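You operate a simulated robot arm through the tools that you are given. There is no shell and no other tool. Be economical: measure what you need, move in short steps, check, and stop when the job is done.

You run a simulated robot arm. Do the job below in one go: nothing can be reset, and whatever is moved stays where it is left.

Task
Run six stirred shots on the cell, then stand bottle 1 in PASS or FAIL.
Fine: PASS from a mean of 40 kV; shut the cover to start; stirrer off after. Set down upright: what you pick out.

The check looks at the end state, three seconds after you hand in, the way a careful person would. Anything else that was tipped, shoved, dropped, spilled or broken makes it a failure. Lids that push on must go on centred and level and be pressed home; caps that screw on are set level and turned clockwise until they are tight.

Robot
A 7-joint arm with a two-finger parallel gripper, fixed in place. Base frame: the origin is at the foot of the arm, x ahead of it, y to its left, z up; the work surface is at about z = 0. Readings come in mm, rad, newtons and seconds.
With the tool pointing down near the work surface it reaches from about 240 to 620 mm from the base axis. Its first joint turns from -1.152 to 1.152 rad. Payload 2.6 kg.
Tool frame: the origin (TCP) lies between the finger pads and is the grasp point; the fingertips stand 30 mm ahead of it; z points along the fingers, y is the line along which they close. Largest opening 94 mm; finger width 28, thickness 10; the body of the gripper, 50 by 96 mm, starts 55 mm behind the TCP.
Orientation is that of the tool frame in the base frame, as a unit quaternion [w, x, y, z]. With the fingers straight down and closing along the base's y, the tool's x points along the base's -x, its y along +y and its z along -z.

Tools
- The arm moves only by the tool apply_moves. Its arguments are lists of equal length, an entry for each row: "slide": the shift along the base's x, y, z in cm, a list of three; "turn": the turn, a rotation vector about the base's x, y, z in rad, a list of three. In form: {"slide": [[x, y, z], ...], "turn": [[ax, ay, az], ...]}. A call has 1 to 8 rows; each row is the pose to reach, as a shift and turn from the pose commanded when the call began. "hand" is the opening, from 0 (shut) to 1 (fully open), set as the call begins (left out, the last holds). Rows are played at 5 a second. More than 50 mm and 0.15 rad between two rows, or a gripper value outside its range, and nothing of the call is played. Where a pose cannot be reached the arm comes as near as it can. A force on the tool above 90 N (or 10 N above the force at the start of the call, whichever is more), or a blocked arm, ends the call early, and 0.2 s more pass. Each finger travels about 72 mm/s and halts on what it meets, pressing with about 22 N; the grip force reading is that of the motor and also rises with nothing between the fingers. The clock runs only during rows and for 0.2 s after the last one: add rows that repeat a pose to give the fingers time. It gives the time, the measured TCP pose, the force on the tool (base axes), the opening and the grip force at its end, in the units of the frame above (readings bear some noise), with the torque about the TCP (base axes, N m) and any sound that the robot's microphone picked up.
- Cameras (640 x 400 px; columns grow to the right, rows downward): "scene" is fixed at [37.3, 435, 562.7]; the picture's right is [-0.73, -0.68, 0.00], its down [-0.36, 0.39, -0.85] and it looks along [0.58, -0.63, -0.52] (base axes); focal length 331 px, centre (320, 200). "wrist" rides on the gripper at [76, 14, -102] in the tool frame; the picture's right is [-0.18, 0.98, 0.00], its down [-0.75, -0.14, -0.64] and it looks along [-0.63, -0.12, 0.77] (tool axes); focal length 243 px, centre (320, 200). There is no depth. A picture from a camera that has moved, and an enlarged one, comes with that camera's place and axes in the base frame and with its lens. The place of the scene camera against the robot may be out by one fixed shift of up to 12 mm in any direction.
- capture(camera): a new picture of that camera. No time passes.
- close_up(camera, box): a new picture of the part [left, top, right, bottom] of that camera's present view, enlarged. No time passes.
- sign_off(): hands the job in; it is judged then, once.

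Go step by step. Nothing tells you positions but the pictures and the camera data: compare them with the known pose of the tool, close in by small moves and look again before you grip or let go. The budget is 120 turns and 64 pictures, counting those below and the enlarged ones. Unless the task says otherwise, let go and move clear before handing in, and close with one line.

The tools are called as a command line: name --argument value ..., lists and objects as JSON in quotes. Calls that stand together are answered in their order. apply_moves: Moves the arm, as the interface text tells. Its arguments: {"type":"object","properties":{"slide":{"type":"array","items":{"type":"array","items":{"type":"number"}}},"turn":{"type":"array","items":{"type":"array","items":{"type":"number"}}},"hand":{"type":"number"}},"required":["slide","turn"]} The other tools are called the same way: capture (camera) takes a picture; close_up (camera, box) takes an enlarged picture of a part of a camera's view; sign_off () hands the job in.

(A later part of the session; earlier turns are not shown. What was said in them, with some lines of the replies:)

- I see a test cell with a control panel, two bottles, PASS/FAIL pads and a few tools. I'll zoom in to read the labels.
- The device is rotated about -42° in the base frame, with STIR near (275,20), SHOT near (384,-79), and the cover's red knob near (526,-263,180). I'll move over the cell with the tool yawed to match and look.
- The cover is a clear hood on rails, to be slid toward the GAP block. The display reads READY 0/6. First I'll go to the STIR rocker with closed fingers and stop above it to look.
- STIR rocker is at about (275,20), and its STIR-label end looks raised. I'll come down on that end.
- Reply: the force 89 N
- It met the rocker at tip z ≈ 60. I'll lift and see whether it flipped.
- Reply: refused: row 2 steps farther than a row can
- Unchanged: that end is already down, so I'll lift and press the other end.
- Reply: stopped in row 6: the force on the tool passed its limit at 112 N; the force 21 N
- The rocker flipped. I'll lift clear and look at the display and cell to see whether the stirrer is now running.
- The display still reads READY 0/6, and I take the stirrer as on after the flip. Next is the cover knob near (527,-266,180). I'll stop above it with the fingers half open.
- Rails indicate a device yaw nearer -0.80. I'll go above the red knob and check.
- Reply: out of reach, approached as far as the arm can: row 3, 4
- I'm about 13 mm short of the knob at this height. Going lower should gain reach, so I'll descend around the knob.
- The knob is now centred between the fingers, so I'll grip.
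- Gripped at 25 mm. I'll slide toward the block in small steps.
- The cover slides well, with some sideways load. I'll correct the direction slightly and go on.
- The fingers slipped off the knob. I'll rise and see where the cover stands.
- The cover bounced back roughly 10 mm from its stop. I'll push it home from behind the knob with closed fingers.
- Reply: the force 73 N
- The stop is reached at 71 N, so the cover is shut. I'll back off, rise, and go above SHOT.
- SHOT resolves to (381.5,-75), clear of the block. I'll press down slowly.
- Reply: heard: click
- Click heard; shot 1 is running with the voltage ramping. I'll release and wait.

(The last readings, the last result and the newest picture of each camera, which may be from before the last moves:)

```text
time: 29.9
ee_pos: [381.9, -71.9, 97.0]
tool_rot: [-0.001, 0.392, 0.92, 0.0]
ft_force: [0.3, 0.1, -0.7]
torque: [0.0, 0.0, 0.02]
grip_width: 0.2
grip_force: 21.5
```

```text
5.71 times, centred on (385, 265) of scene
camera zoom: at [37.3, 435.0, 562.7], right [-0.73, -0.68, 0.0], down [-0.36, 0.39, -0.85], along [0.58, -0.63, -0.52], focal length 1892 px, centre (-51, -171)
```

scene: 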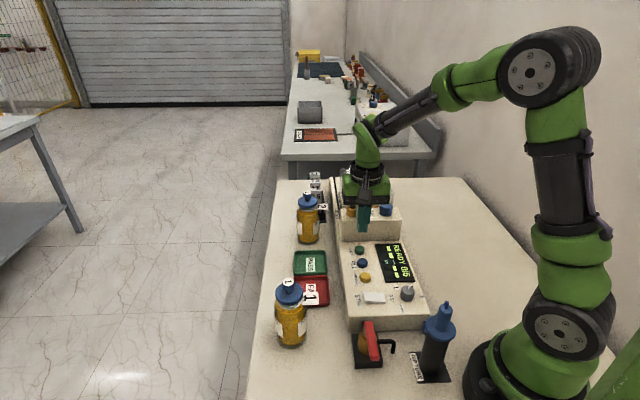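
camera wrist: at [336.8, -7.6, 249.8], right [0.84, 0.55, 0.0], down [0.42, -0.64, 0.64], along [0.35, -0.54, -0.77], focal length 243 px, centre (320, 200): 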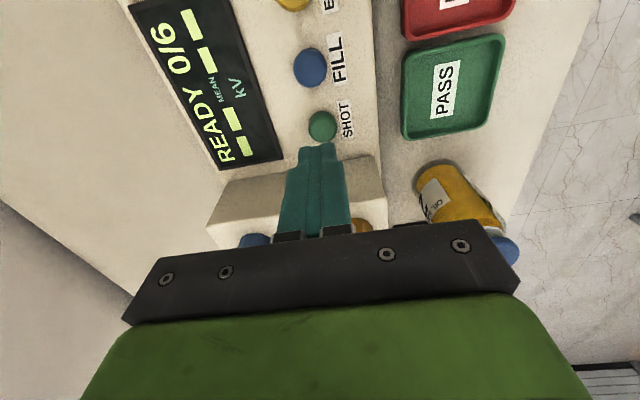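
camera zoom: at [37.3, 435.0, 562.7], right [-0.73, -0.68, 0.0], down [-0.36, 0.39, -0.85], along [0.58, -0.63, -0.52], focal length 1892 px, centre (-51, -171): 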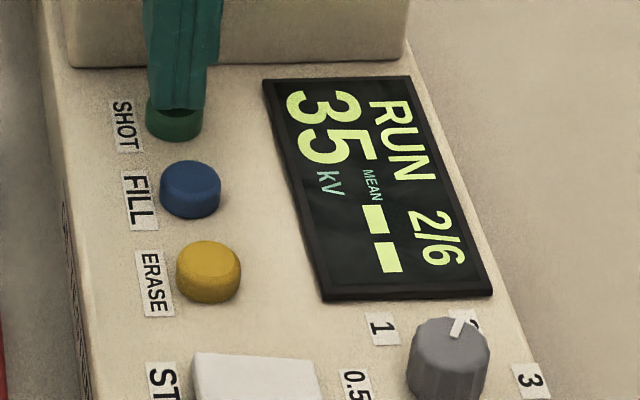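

It runs the series automatically. I'll wait.

apply_moves --slide '[[0, 0, 3], [0, 0, 6], [0, 0, 6], [0, 0, 6], [0, 0, 6], [0, 0, 6], [0, 0, 6], [0, 0, 6]]' --turn '[[0, 0, 0], [0, 0, 0], [0, 0, 0], [0, 0, 0], [0, 0, 0], [0, 0, 0], [0, 0, 0], [0, 0, 0]]'

apply_moves --slide '[[0, 0, 0], [0, 0, 0], [0, 0, 0], [0, 0, 0], [0, 0, 0], [0, 0, 0], [0, 0, 0], [0, 0, 0]]' --turn '[[0, 0, 0], [0, 0, 0], [0, 0, 0], [0, 0, 0], [0, 0, 0], [0, 0, 0], [0, 0, 0], [0, 0, 0]]'

apply_moves --slide '[[0, 0, 0], [0, 0, 0], [0, 0, 0], [0, 0, 0], [0, 0, 0], [0, 0, 0], [0, 0, 0], [0, 0, 0]]' --turn '[[0, 0, 0], [0, 0, 0], [0, 0, 0], [0, 0, 0], [0, 0, 0], [0, 0, 0], [0, 0, 0], [0, 0, 0]]'

close_up --camera "scene" --box '[340, 230, 430, 300]'

```text
time: 31.7
ee_pos: [382.8, -73.7, 157.9]
tool_rot: [-0.001, 0.392, 0.92, 0.0]
ft_force: [-0.4, -0.3, -0.3]
torque: [0.01, 0.01, -0.02]
grip_width: 0.1
grip_force: 21.9
```

```text
time: 33.5
ee_pos: [383.1, -74.0, 157.9]
tool_rot: [0.0, 0.392, 0.92, 0.0]
ft_force: [-0.9, 0.4, -0.4]
torque: [0.0, -0.01, -0.02]
grip_width: 0.0
grip_force: 21.9
```

```text
time: 35.3
ee_pos: [383.6, -73.7, 157.7]
tool_rot: [-0.001, 0.392, 0.92, 0.0]
ft_force: [-0.4, -0.7, -0.3]
torque: [-0.01, -0.06, 0.02]
grip_width: 0.3
grip_force: 22.1
```

```text
5.71 times, centred on (385, 265) of scene
camera zoom: at [37.3, 435.0, 562.7], right [-0.73, -0.68, 0.0], down [-0.36, 0.39, -0.85], along [0.58, -0.63, -0.52], focal length 1892 px, centre (-51, -171)
```

zoom: 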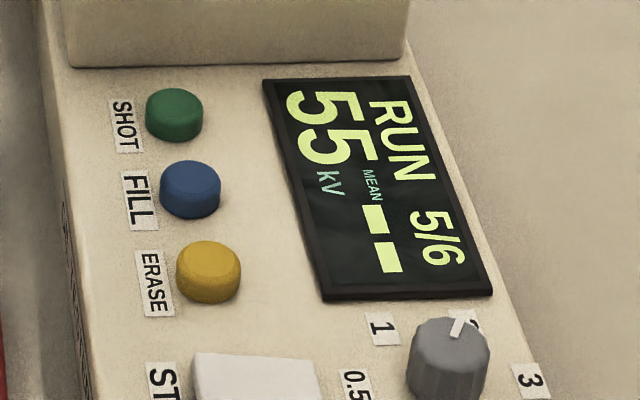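

apply_moves --slide '[[0, 0, 0], [0, 0, 0], [0, 0, 0], [0, 0, 0], [0, 0, 0], [0, 0, 0], [0, 0, 0], [0, 0, 0]]' --turn '[[0, 0, 0], [0, 0, 0], [0, 0, 0], [0, 0, 0], [0, 0, 0], [0, 0, 0], [0, 0, 0], [0, 0, 0]]'

apply_moves --slide '[[0, 0, 0], [0, 0, 0], [0, 0, 0], [0, 0, 0], [0, 0, 0], [0, 0, 0], [0, 0, 0], [0, 0, 0]]' --turn '[[0, 0, 0], [0, 0, 0], [0, 0, 0], [0, 0, 0], [0, 0, 0], [0, 0, 0], [0, 0, 0], [0, 0, 0]]'

close_up --camera "scene" --box '[340, 230, 430, 300]'

```text
time: 37.1
ee_pos: [383.1, -73.8, 159.2]
tool_rot: [-0.001, 0.391, 0.92, 0.0]
ft_force: [0.6, -0.5, 0.1]
torque: [-0.02, -0.02, -0.01]
grip_width: 0.1
grip_force: 21.8
```

```text
time: 38.9
ee_pos: [383.3, -74.3, 158.1]
tool_rot: [-0.001, 0.391, 0.92, 0.0]
ft_force: [0.3, 0.3, -0.7]
torque: [0.01, -0.04, 0.0]
grip_width: 0.0
grip_force: 21.9
```

```text
5.71 times, centred on (385, 265) of scene
camera zoom: at [37.3, 435.0, 562.7], right [-0.73, -0.68, 0.0], down [-0.36, 0.39, -0.85], along [0.58, -0.63, -0.52], focal length 1892 px, centre (-51, -171)
```

zoom: 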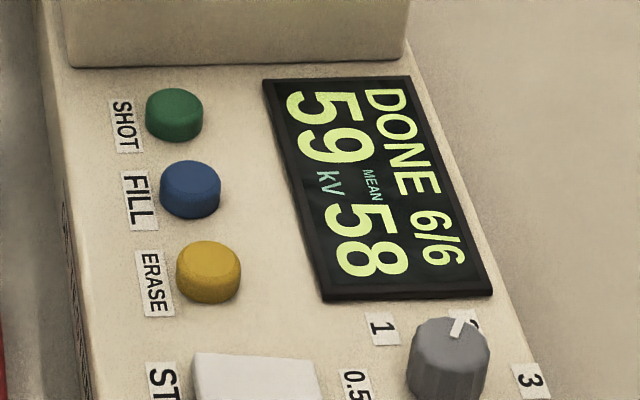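

DONE 6/6 with a mean of 58 kV, so PASS. Next I'll turn the stirrer off, but first I want one look at the cell while it is in the stirring state.

close_up --camera "scene" --box '[335, 165, 405, 235]'

apply_moves --slide '[[-2.5, 2.6, 0], [-5, 5.2, 0], [-7.5, 7.8, 0], [-9.9, 10.2, 0], [-9.9, 10.2, -3], [-9.9, 10.2, -5], [-9.9, 10.2, -5]]' --turn '[[0, 0, 0], [0, 0, 0], [0, 0, 0], [0, 0, 0], [0, 0, 0], [0, 0, 0], [0, 0, 0]]'

```text
5.71 times, centred on (370, 200) of scene
camera zoom: at [37.3, 435.0, 562.7], right [-0.73, -0.68, 0.0], down [-0.36, 0.39, -0.85], along [0.58, -0.63, -0.52], focal length 1892 px, centre (34, 200)
```

zoom: 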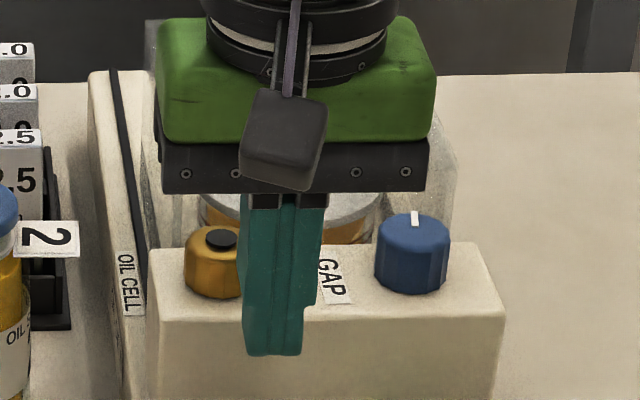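

```text
time: 40.5
ee_pos: [283.7, 31.1, 107.8]
tool_rot: [-0.001, 0.392, 0.92, 0.001]
ft_force: [0.3, 0.7, 0.4]
torque: [-0.03, -0.04, 0.0]
grip_width: 0.0
grip_force: 22.6
```

Pressing the raised STIR end back down.

apply_moves --slide '[[0, 0, -0.8], [0, 0, -1.1], [0, 0, -1.3], [0, 0, -1.5], [0, 0, -1.7], [0, 0, -1.8]]' --turn '[[0, 0, 0], [0, 0, 0], [0, 0, 0], [0, 0, 0], [0, 0, 0], [0, 0, 0]]'

apply_moves --slide '[[0, 0, 3], [0, 0, 7], [0, 0, 11]]' --turn '[[0, 0, 0], [0, 0, 0], [0, 0, 0]]'

close_up --camera "scene" --box '[350, 270, 420, 320]'

```text
time: 41.9
ee_pos: [283.5, 28.4, 89.6]
tool_rot: [-0.001, 0.392, 0.92, 0.001]
ft_force: [0.7, 3.1, 3.3]
torque: [0.02, -0.02, -0.02]
grip_width: 0.0
grip_force: 21.9
```

```text
time: 42.7
ee_pos: [283.2, 30.0, 200.1]
tool_rot: [-0.001, 0.392, 0.92, 0.0]
ft_force: [-0.4, -0.7, 0.8]
torque: [-0.04, 0.02, -0.01]
grip_width: 0.0
grip_force: 22.4
```

```text
8.00 times, centred on (385, 295) of scene
camera zoom: at [37.3, 435.0, 562.7], right [-0.73, -0.68, 0.0], down [-0.36, 0.39, -0.85], along [0.58, -0.63, -0.52], focal length 2649 px, centre (-200, -560)
```

zoom: 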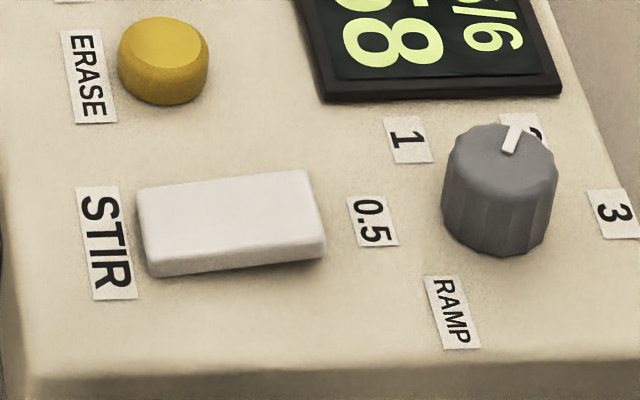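

The rocker is back in its original off position. Bottle 1 stands near (357,167) and is about 150 mm tall. Its flag points toward the device, so I'll approach with the fingers closing along the device's long axis.

apply_moves --slide '[[0, 0, 2], [0.5, 2, 4], [1, 4, 5], [1.5, 6, 5], [2, 7, 5], [2.5, 8, 5]]' --turn '[[0, 0, 0.13], [0, 0, 0.26], [0, 0, 0.39], [0, 0, 0.52], [0, 0, 0.65], [0, 0, 0.78]]' --hand 1

apply_moves --slide '[[0.8, 0.8, 0], [1.5, 1.8, 0], [2.2, 2.8, 0], [2.8, 3.6, 0], [3, 4.2, 0], [3, 4.2, 0]]' --turn '[[0, 0, 0.13], [0, 0, 0.26], [0, 0, 0.39], [0, 0, 0.52], [0, 0, 0.65], [0, 0, 0.78]]'

capture --camera "wrist"

```text
time: 44.1
ee_pos: [309.0, 108.5, 247.8]
tool_rot: [-0.001, 0.012, 1.0, 0.0]
ft_force: [0.4, 0.3, 0.1]
torque: [0.04, 0.0, -0.01]
grip_width: 93.8
grip_force: 0.0
```

```text
time: 45.5
ee_pos: [339.4, 152.8, 249.2]
tool_rot: [-0.001, -0.369, 0.929, 0.0]
ft_force: [0.0, 0.2, -0.7]
torque: [0.03, 0.03, -0.01]
grip_width: 93.6
grip_force: 0.1
```

```text
17 pictures are left
camera wrist: at [273.8, 109.8, 352.3], right [-0.54, 0.84, 0.0], down [0.65, 0.42, 0.64], along [0.54, 0.35, -0.77], focal length 243 px, centre (320, 200)
```

wrist: 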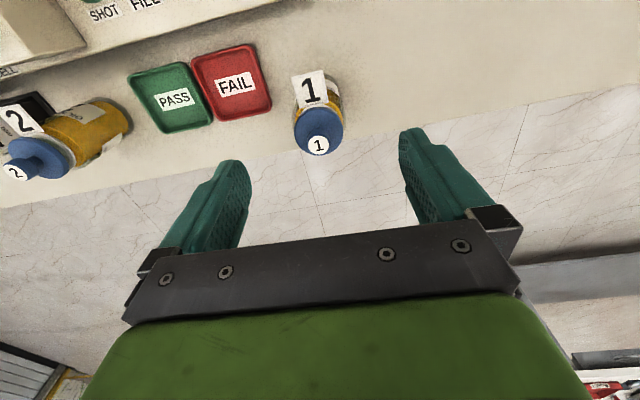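

apply_moves --slide '[[1, 0.6, -2], [2.1, 1.25, -4], [2.1, 1.25, -5], [2.1, 1.25, -5]]' --turn '[[0, 0, 0], [0, 0, 0], [0, 0, 0], [0, 0, 0]]'

capture --camera "wrist"

close_up --camera "scene" --box '[220, 190, 380, 360]'

```text
time: 46.5
ee_pos: [359.0, 162.9, 198.0]
tool_rot: [-0.002, -0.368, 0.93, 0.0]
ft_force: [-0.1, -0.1, 0.1]
torque: [0.0, 0.0, 0.02]
grip_width: 93.9
grip_force: 0.1
```

```text
16 pictures are left
camera wrist: at [294.3, 121.4, 301.5], right [-0.54, 0.84, 0.0], down [0.65, 0.41, 0.64], along [0.54, 0.35, -0.77], focal length 243 px, centre (320, 200)
```

wrist: 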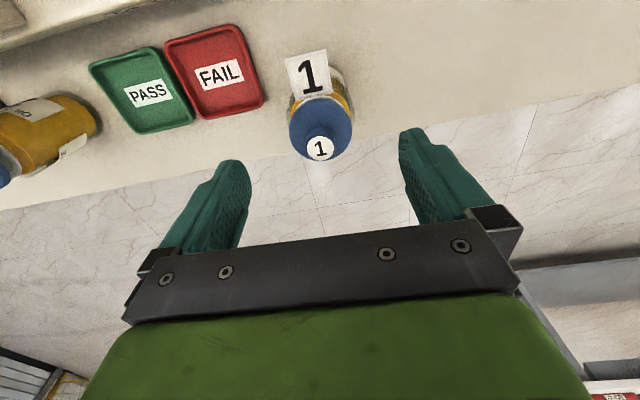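

```text
2.35 times, centred on (300, 275) of scene
camera zoom: at [37.3, 435.0, 562.7], right [-0.73, -0.68, 0.0], down [-0.36, 0.39, -0.85], along [0.58, -0.63, -0.52], focal length 779 px, centre (367, 24)
```

zoom: 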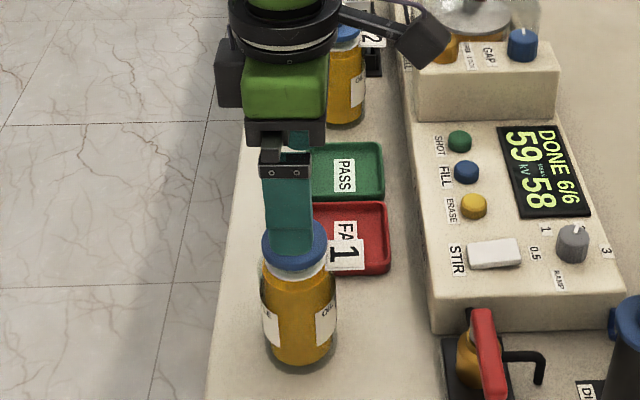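

Cap knob top is at about (362,166,145), centred between the fingers. Descending to z = 100.

apply_moves --slide '[[0.3, 0.3, -2.5], [0.3, 0.3, -5], [0.3, 0.3, -7.5], [0.3, 0.3, -9.6], [0.3, 0.3, -9.6]]' --turn '[[0, 0, 0], [0, 0, 0], [0, 0, 0], [0, 0, 0], [0, 0, 0]]'

capture --camera "wrist"

close_up --camera "scene" --box '[220, 220, 360, 360]'

```text
time: 47.7
ee_pos: [362.8, 166.7, 102.2]
tool_rot: [-0.001, -0.368, 0.93, 0.0]
ft_force: [-0.1, 0.5, 0.3]
torque: [-0.01, 0.01, -0.01]
grip_width: 94.1
grip_force: 0.2
```

```text
14 pictures are left
camera wrist: at [298.0, 124.4, 205.0], right [-0.54, 0.84, 0.0], down [0.65, 0.41, 0.64], along [0.54, 0.35, -0.77], focal length 243 px, centre (320, 200)
```

wrist: 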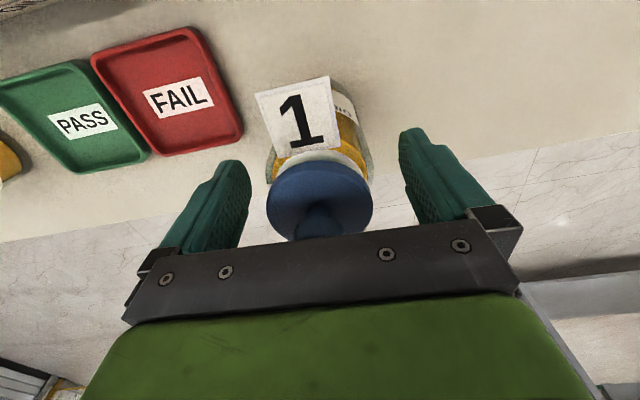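

```text
2.86 times, centred on (290, 290) of scene
camera zoom: at [37.3, 435.0, 562.7], right [-0.73, -0.68, 0.0], down [-0.36, 0.39, -0.85], along [0.58, -0.63, -0.52], focal length 946 px, centre (406, -57)
```

zoom: 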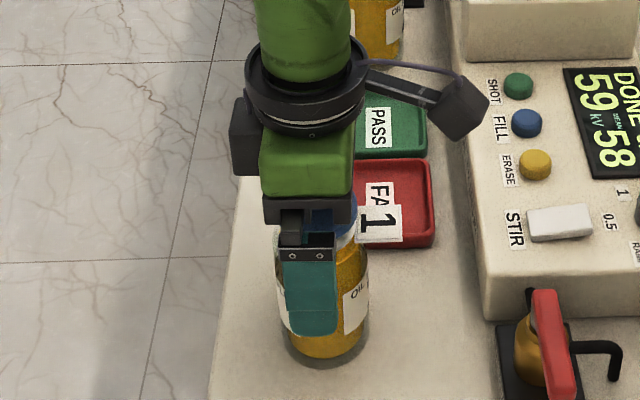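

The bottle sits about 5 mm toward the device from the finger centre. I'll correct that, then grip.

apply_moves --slide '[[-0.2, -0.18, 0], [-0.38, -0.35, 0], [-0.38, -0.35, 0]]' --turn '[[0, 0, 0], [0, 0, 0], [0, 0, 0]]'

apply_moves --slide '[[0, 0, 0], [0, 0, 0], [0, 0, 0], [0, 0, 0], [0, 0, 0]]' --turn '[[0, 0, 0], [0, 0, 0], [0, 0, 0], [0, 0, 0], [0, 0, 0]]' --hand 0.3

```text
time: 48.5
ee_pos: [357.7, 162.3, 102.0]
tool_rot: [-0.001, -0.368, 0.93, -0.001]
ft_force: [-0.8, -0.5, 0.4]
torque: [0.01, 0.02, -0.01]
grip_width: 93.9
grip_force: 0.1
```

```text
time: 49.7
ee_pos: [357.6, 163.9, 102.5]
tool_rot: [-0.001, -0.368, 0.93, -0.001]
ft_force: [0.7, -0.3, 0.4]
torque: [-0.02, -0.02, -0.03]
grip_width: 59.7
grip_force: 22.5
```

Gripped at 59.7 mm. I'll lift gently.

apply_moves --slide '[[0, 0, 0], [0, 0, 1], [0, 0, 2.5], [0, 0, 4.5], [0, 0, 7], [0, 0, 7]]' --turn '[[0, 0, 0], [0, 0, 0], [0, 0, 0], [0, 0, 0], [0, 0, 0], [0, 0, 0]]' --hand 0.2

capture --camera "scene"

```text
time: 51.1
ee_pos: [358.4, 163.9, 174.3]
tool_rot: [-0.001, -0.369, 0.929, -0.001]
ft_force: [-0.7, -0.5, -3.8]
torque: [-0.02, 0.02, -0.02]
grip_width: 59.6
grip_force: 21.6
```

```text
12 pictures are left
```

scene: 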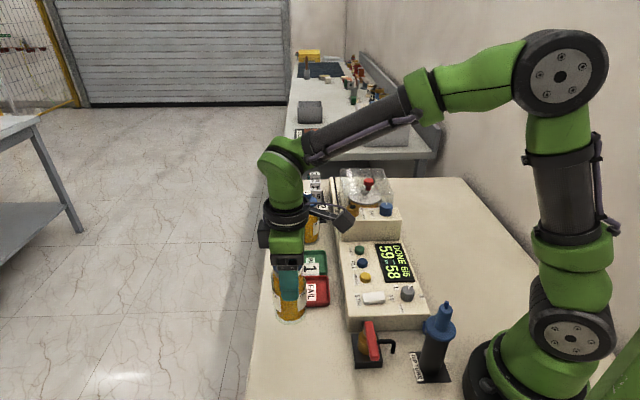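

Bottle lifted cleanly. I'll carry it to PASS at (473,-4), rotating so that the fingers open sideways, clear of bottle 2.

apply_moves --slide '[[0.5, -1, 1], [1.2, -2, 1.5], [1.9, -3, 2], [2.6, -4, 2], [3.3, -5, 2], [4, -6, 2]]' --turn '[[0, 0, -0.13], [0, 0, -0.26], [0, 0, -0.39], [0, 0, -0.52], [0, 0, -0.65], [0, 0, -0.78]]'

apply_moves --slide '[[0.5, -1, 0], [1.5, -2.5, 0], [3, -4.5, 0], [4.5, -6.5, 0], [6, -8.7, 0], [7, -10.2, 0], [7.4, -10.7, 0], [7.4, -10.7, 0]]' --turn '[[0, 0, -0.13], [0, 0, -0.26], [0, 0, -0.39], [0, 0, -0.52], [0, 0, -0.65], [0, 0, -0.77], [0, 0, -0.77], [0, 0, -0.77]]'

capture --camera "wrist"

close_up --camera "scene" --box '[240, 170, 380, 320]'

```text
time: 52.5
ee_pos: [397.8, 104.6, 193.8]
tool_rot: [0.0, 0.014, 1.0, 0.0]
ft_force: [1.2, -0.7, -2.8]
torque: [0.01, 0.02, -0.01]
grip_width: 59.8
grip_force: 21.8
```

```text
time: 54.3
ee_pos: [472.7, -4.8, 192.6]
tool_rot: [0.001, 0.388, 0.922, 0.0]
ft_force: [0.7, -0.2, -4.4]
torque: [0.0, -0.02, 0.04]
grip_width: 59.3
grip_force: 22.3
```

```text
11 pictures are left
camera wrist: at [430.1, 59.8, 296.0], right [0.83, 0.56, 0.0], down [0.43, -0.64, 0.64], along [0.36, -0.53, -0.77], focal length 243 px, centre (320, 200)
```

wrist: 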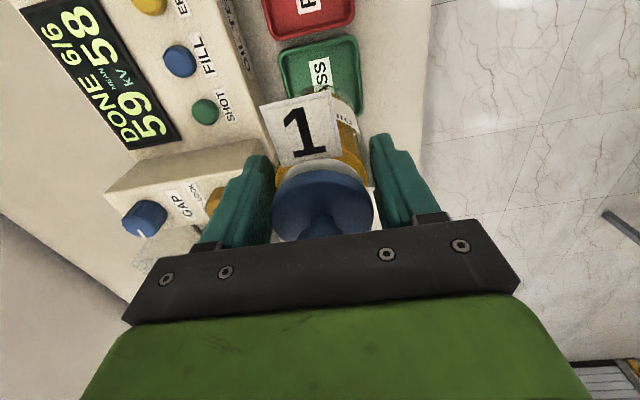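

```text
2.67 times, centred on (310, 245) of scene
camera zoom: at [37.3, 435.0, 562.7], right [-0.73, -0.68, 0.0], down [-0.36, 0.39, -0.85], along [0.58, -0.63, -0.52], focal length 883 px, centre (347, 80)
```

zoom: 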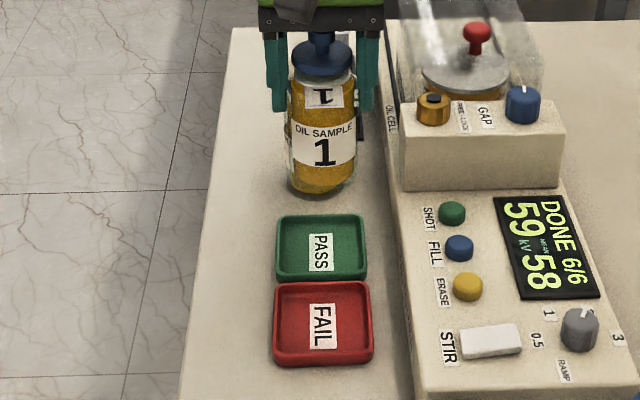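

The bottle is aligned over the PASS tray. I'll lower to just above the floor.

apply_moves --slide '[[0, 0, -2], [0, 0, -4], [0, 0, -6], [0, 0, -7.5], [0, 0, -7.5]]' --turn '[[0, 0, 0], [0, 0, 0], [0, 0, 0], [0, 0, 0], [0, 0, 0]]'

close_up --camera "scene" --box '[270, 190, 370, 320]'

capture --camera "wrist"

```text
time: 55.5
ee_pos: [472.1, -3.2, 117.9]
tool_rot: [-0.001, 0.388, 0.922, 0.0]
ft_force: [0.0, 0.0, -3.0]
torque: [0.01, 0.01, -0.01]
grip_width: 59.5
grip_force: 21.5
```

```text
3.08 times, centred on (320, 255) of scene
camera zoom: at [37.3, 435.0, 562.7], right [-0.73, -0.68, 0.0], down [-0.36, 0.39, -0.85], along [0.58, -0.63, -0.52], focal length 1019 px, centre (320, 31)
```

zoom: 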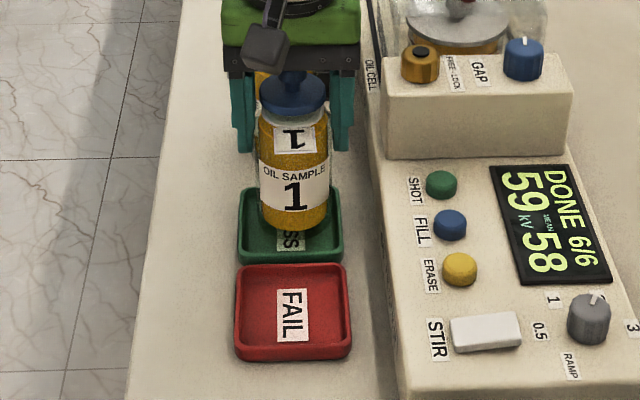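

```text
8 pictures are left
camera wrist: at [429.5, 60.8, 220.2], right [0.83, 0.56, 0.0], down [0.43, -0.64, 0.64], along [0.36, -0.53, -0.77], focal length 243 px, centre (320, 200)
```

wrist: 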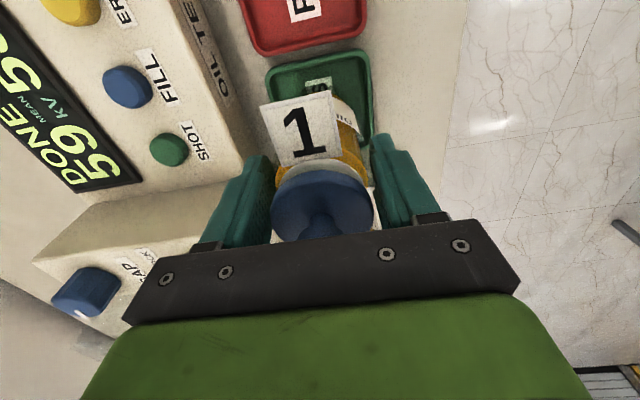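

Centred over the tray. I'll lower slowly to contact.

apply_moves --slide '[[0, 0, -0.4], [0, 0, -0.7], [0, 0, -0.9], [0, 0, -1.05], [0, 0, -1.2]]' --turn '[[0, 0, 0], [0, 0, 0], [0, 0, 0], [0, 0, 0], [0, 0, 0]]'

```text
time: 56.7
ee_pos: [471.7, -4.6, 108.3]
tool_rot: [-0.001, 0.388, 0.922, 0.001]
ft_force: [-3.2, 0.8, 5.6]
torque: [-0.13, 0.46, -0.08]
grip_width: 59.7
grip_force: 21.7
```

close_up --camera "scene" --box '[285, 220, 345, 290]'

```text
5.71 times, centred on (315, 255) of scene
camera zoom: at [37.3, 435.0, 562.7], right [-0.73, -0.68, 0.0], down [-0.36, 0.39, -0.85], along [0.58, -0.63, -0.52], focal length 1892 px, centre (349, -114)
```

zoom: 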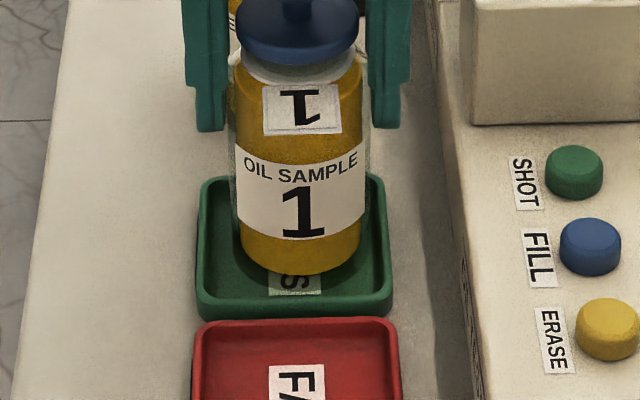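

The bottle is about 6 mm too far back in the tray. I'll lift a little, shift forward, and lower again.

apply_moves --slide '[[0, 0, 0.7], [-0.2, 0.2, 0.7], [-0.42, 0.44, 0.7], [-0.42, 0.44, 0.3], [-0.42, 0.44, 0], [-0.42, 0.44, -0.15]]' --turn '[[0, 0, 0], [0, 0, 0], [0, 0, 0], [0, 0, 0], [0, 0, 0], [0, 0, 0]]'

close_up --camera "scene" --box '[285, 220, 345, 290]'

```text
time: 58.1
ee_pos: [470.4, 0.8, 105.7]
tool_rot: [0.002, 0.387, 0.922, 0.001]
ft_force: [-3.4, -1.4, 18.2]
torque: [-0.2, 0.53, -0.09]
grip_width: 59.7
grip_force: 22.5
```

```text
5.71 times, centred on (315, 255) of scene
camera zoom: at [37.2, 435.0, 562.7], right [-0.73, -0.68, 0.0], down [-0.36, 0.39, -0.85], along [0.58, -0.63, -0.52], focal length 1892 px, centre (349, -114)
```

zoom: 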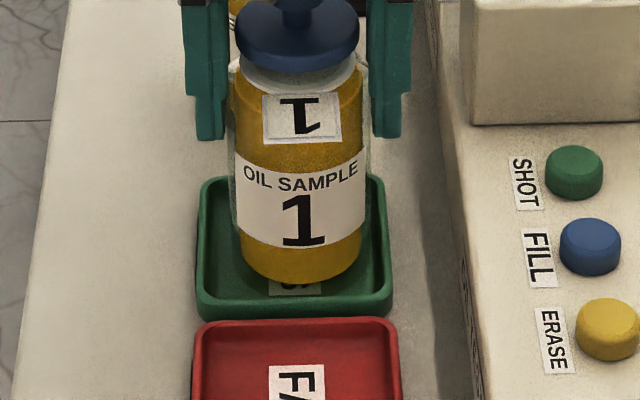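

Seated on the tray floor and centred. I'll release.

apply_moves --slide '[[0, 0, 0.1], [0, 0, 0.1], [0, 0, 0.1], [0, 0, 0.1]]' --turn '[[0, 0, 0], [0, 0, 0], [0, 0, 0], [0, 0, 0]]' --hand 0.83

apply_moves --slide '[[0, 0, 1], [0, 0, 3], [0, 0, 6], [0, 0, 10], [0, 0, 14]]' --turn '[[0, 0, 0], [0, 0, 0], [0, 0, 0], [0, 0, 0], [0, 0, 0]]'

apply_moves --slide '[[-3, 3, 0], [-6, 6, 0], [-9, 9, 0]]' --turn '[[0, 0, 0], [0, 0, 0], [0, 0, 0]]'

close_up --camera "scene" --box '[260, 150, 440, 330]'

capture --camera "wrist"

```text
time: 59.1
ee_pos: [468.7, 1.1, 104.0]
tool_rot: [0.0, 0.388, 0.922, 0.0]
ft_force: [-0.4, -0.3, -0.1]
torque: [-0.01, 0.01, 0.02]
grip_width: 77.9
grip_force: 0.1
```

```text
time: 60.3
ee_pos: [470.5, -1.0, 246.6]
tool_rot: [-0.001, 0.388, 0.922, 0.001]
ft_force: [-0.7, -0.7, 0.2]
torque: [0.03, -0.01, 0.0]
grip_width: 77.9
grip_force: 0.0
```

```text
time: 61.1
ee_pos: [379.0, 91.0, 247.5]
tool_rot: [-0.001, 0.388, 0.922, 0.0]
ft_force: [-1.1, 0.4, -0.6]
torque: [0.01, 0.03, -0.01]
grip_width: 77.9
grip_force: 0.1
```

```text
2.22 times, centred on (350, 240) of scene
camera zoom: at [37.3, 435.0, 562.7], right [-0.73, -0.68, 0.0], down [-0.36, 0.39, -0.85], along [0.58, -0.63, -0.52], focal length 736 px, centre (253, 111)
```

zoom: 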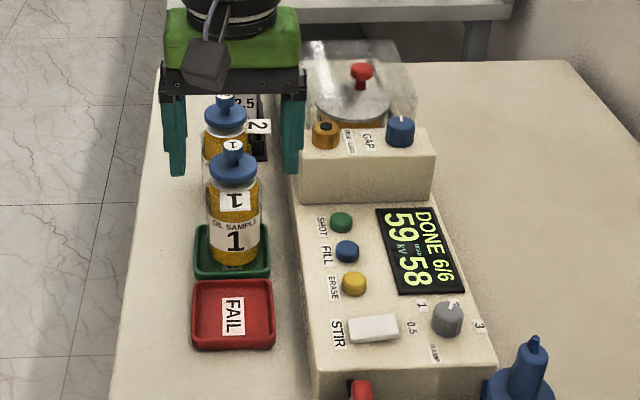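

```text
4 pictures are left
camera wrist: at [335.2, 155.5, 349.4], right [0.83, 0.56, 0.0], down [0.43, -0.64, 0.64], along [0.36, -0.53, -0.77], focal length 243 px, centre (320, 200)
```

wrist: 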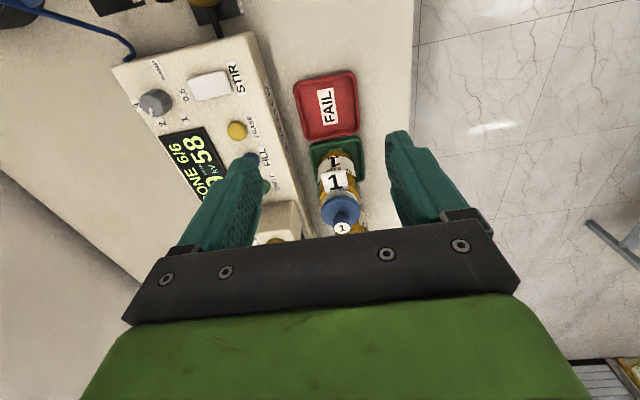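

Bottle 1 stands upright in PASS, the display shows DONE 6/6 with mean 58, and the stirrer is off. Handing in.

sign_off

```text
The job is handed in.
```

Six shots ran with the cover shut and the stirrer switched on. The mean was 58 kV, so bottle 1 is standing upright in PASS, and the stirrer rocker is back where it started (off). The cell showed no sign of stirring that I could check; I took the rocker's starting position as off.
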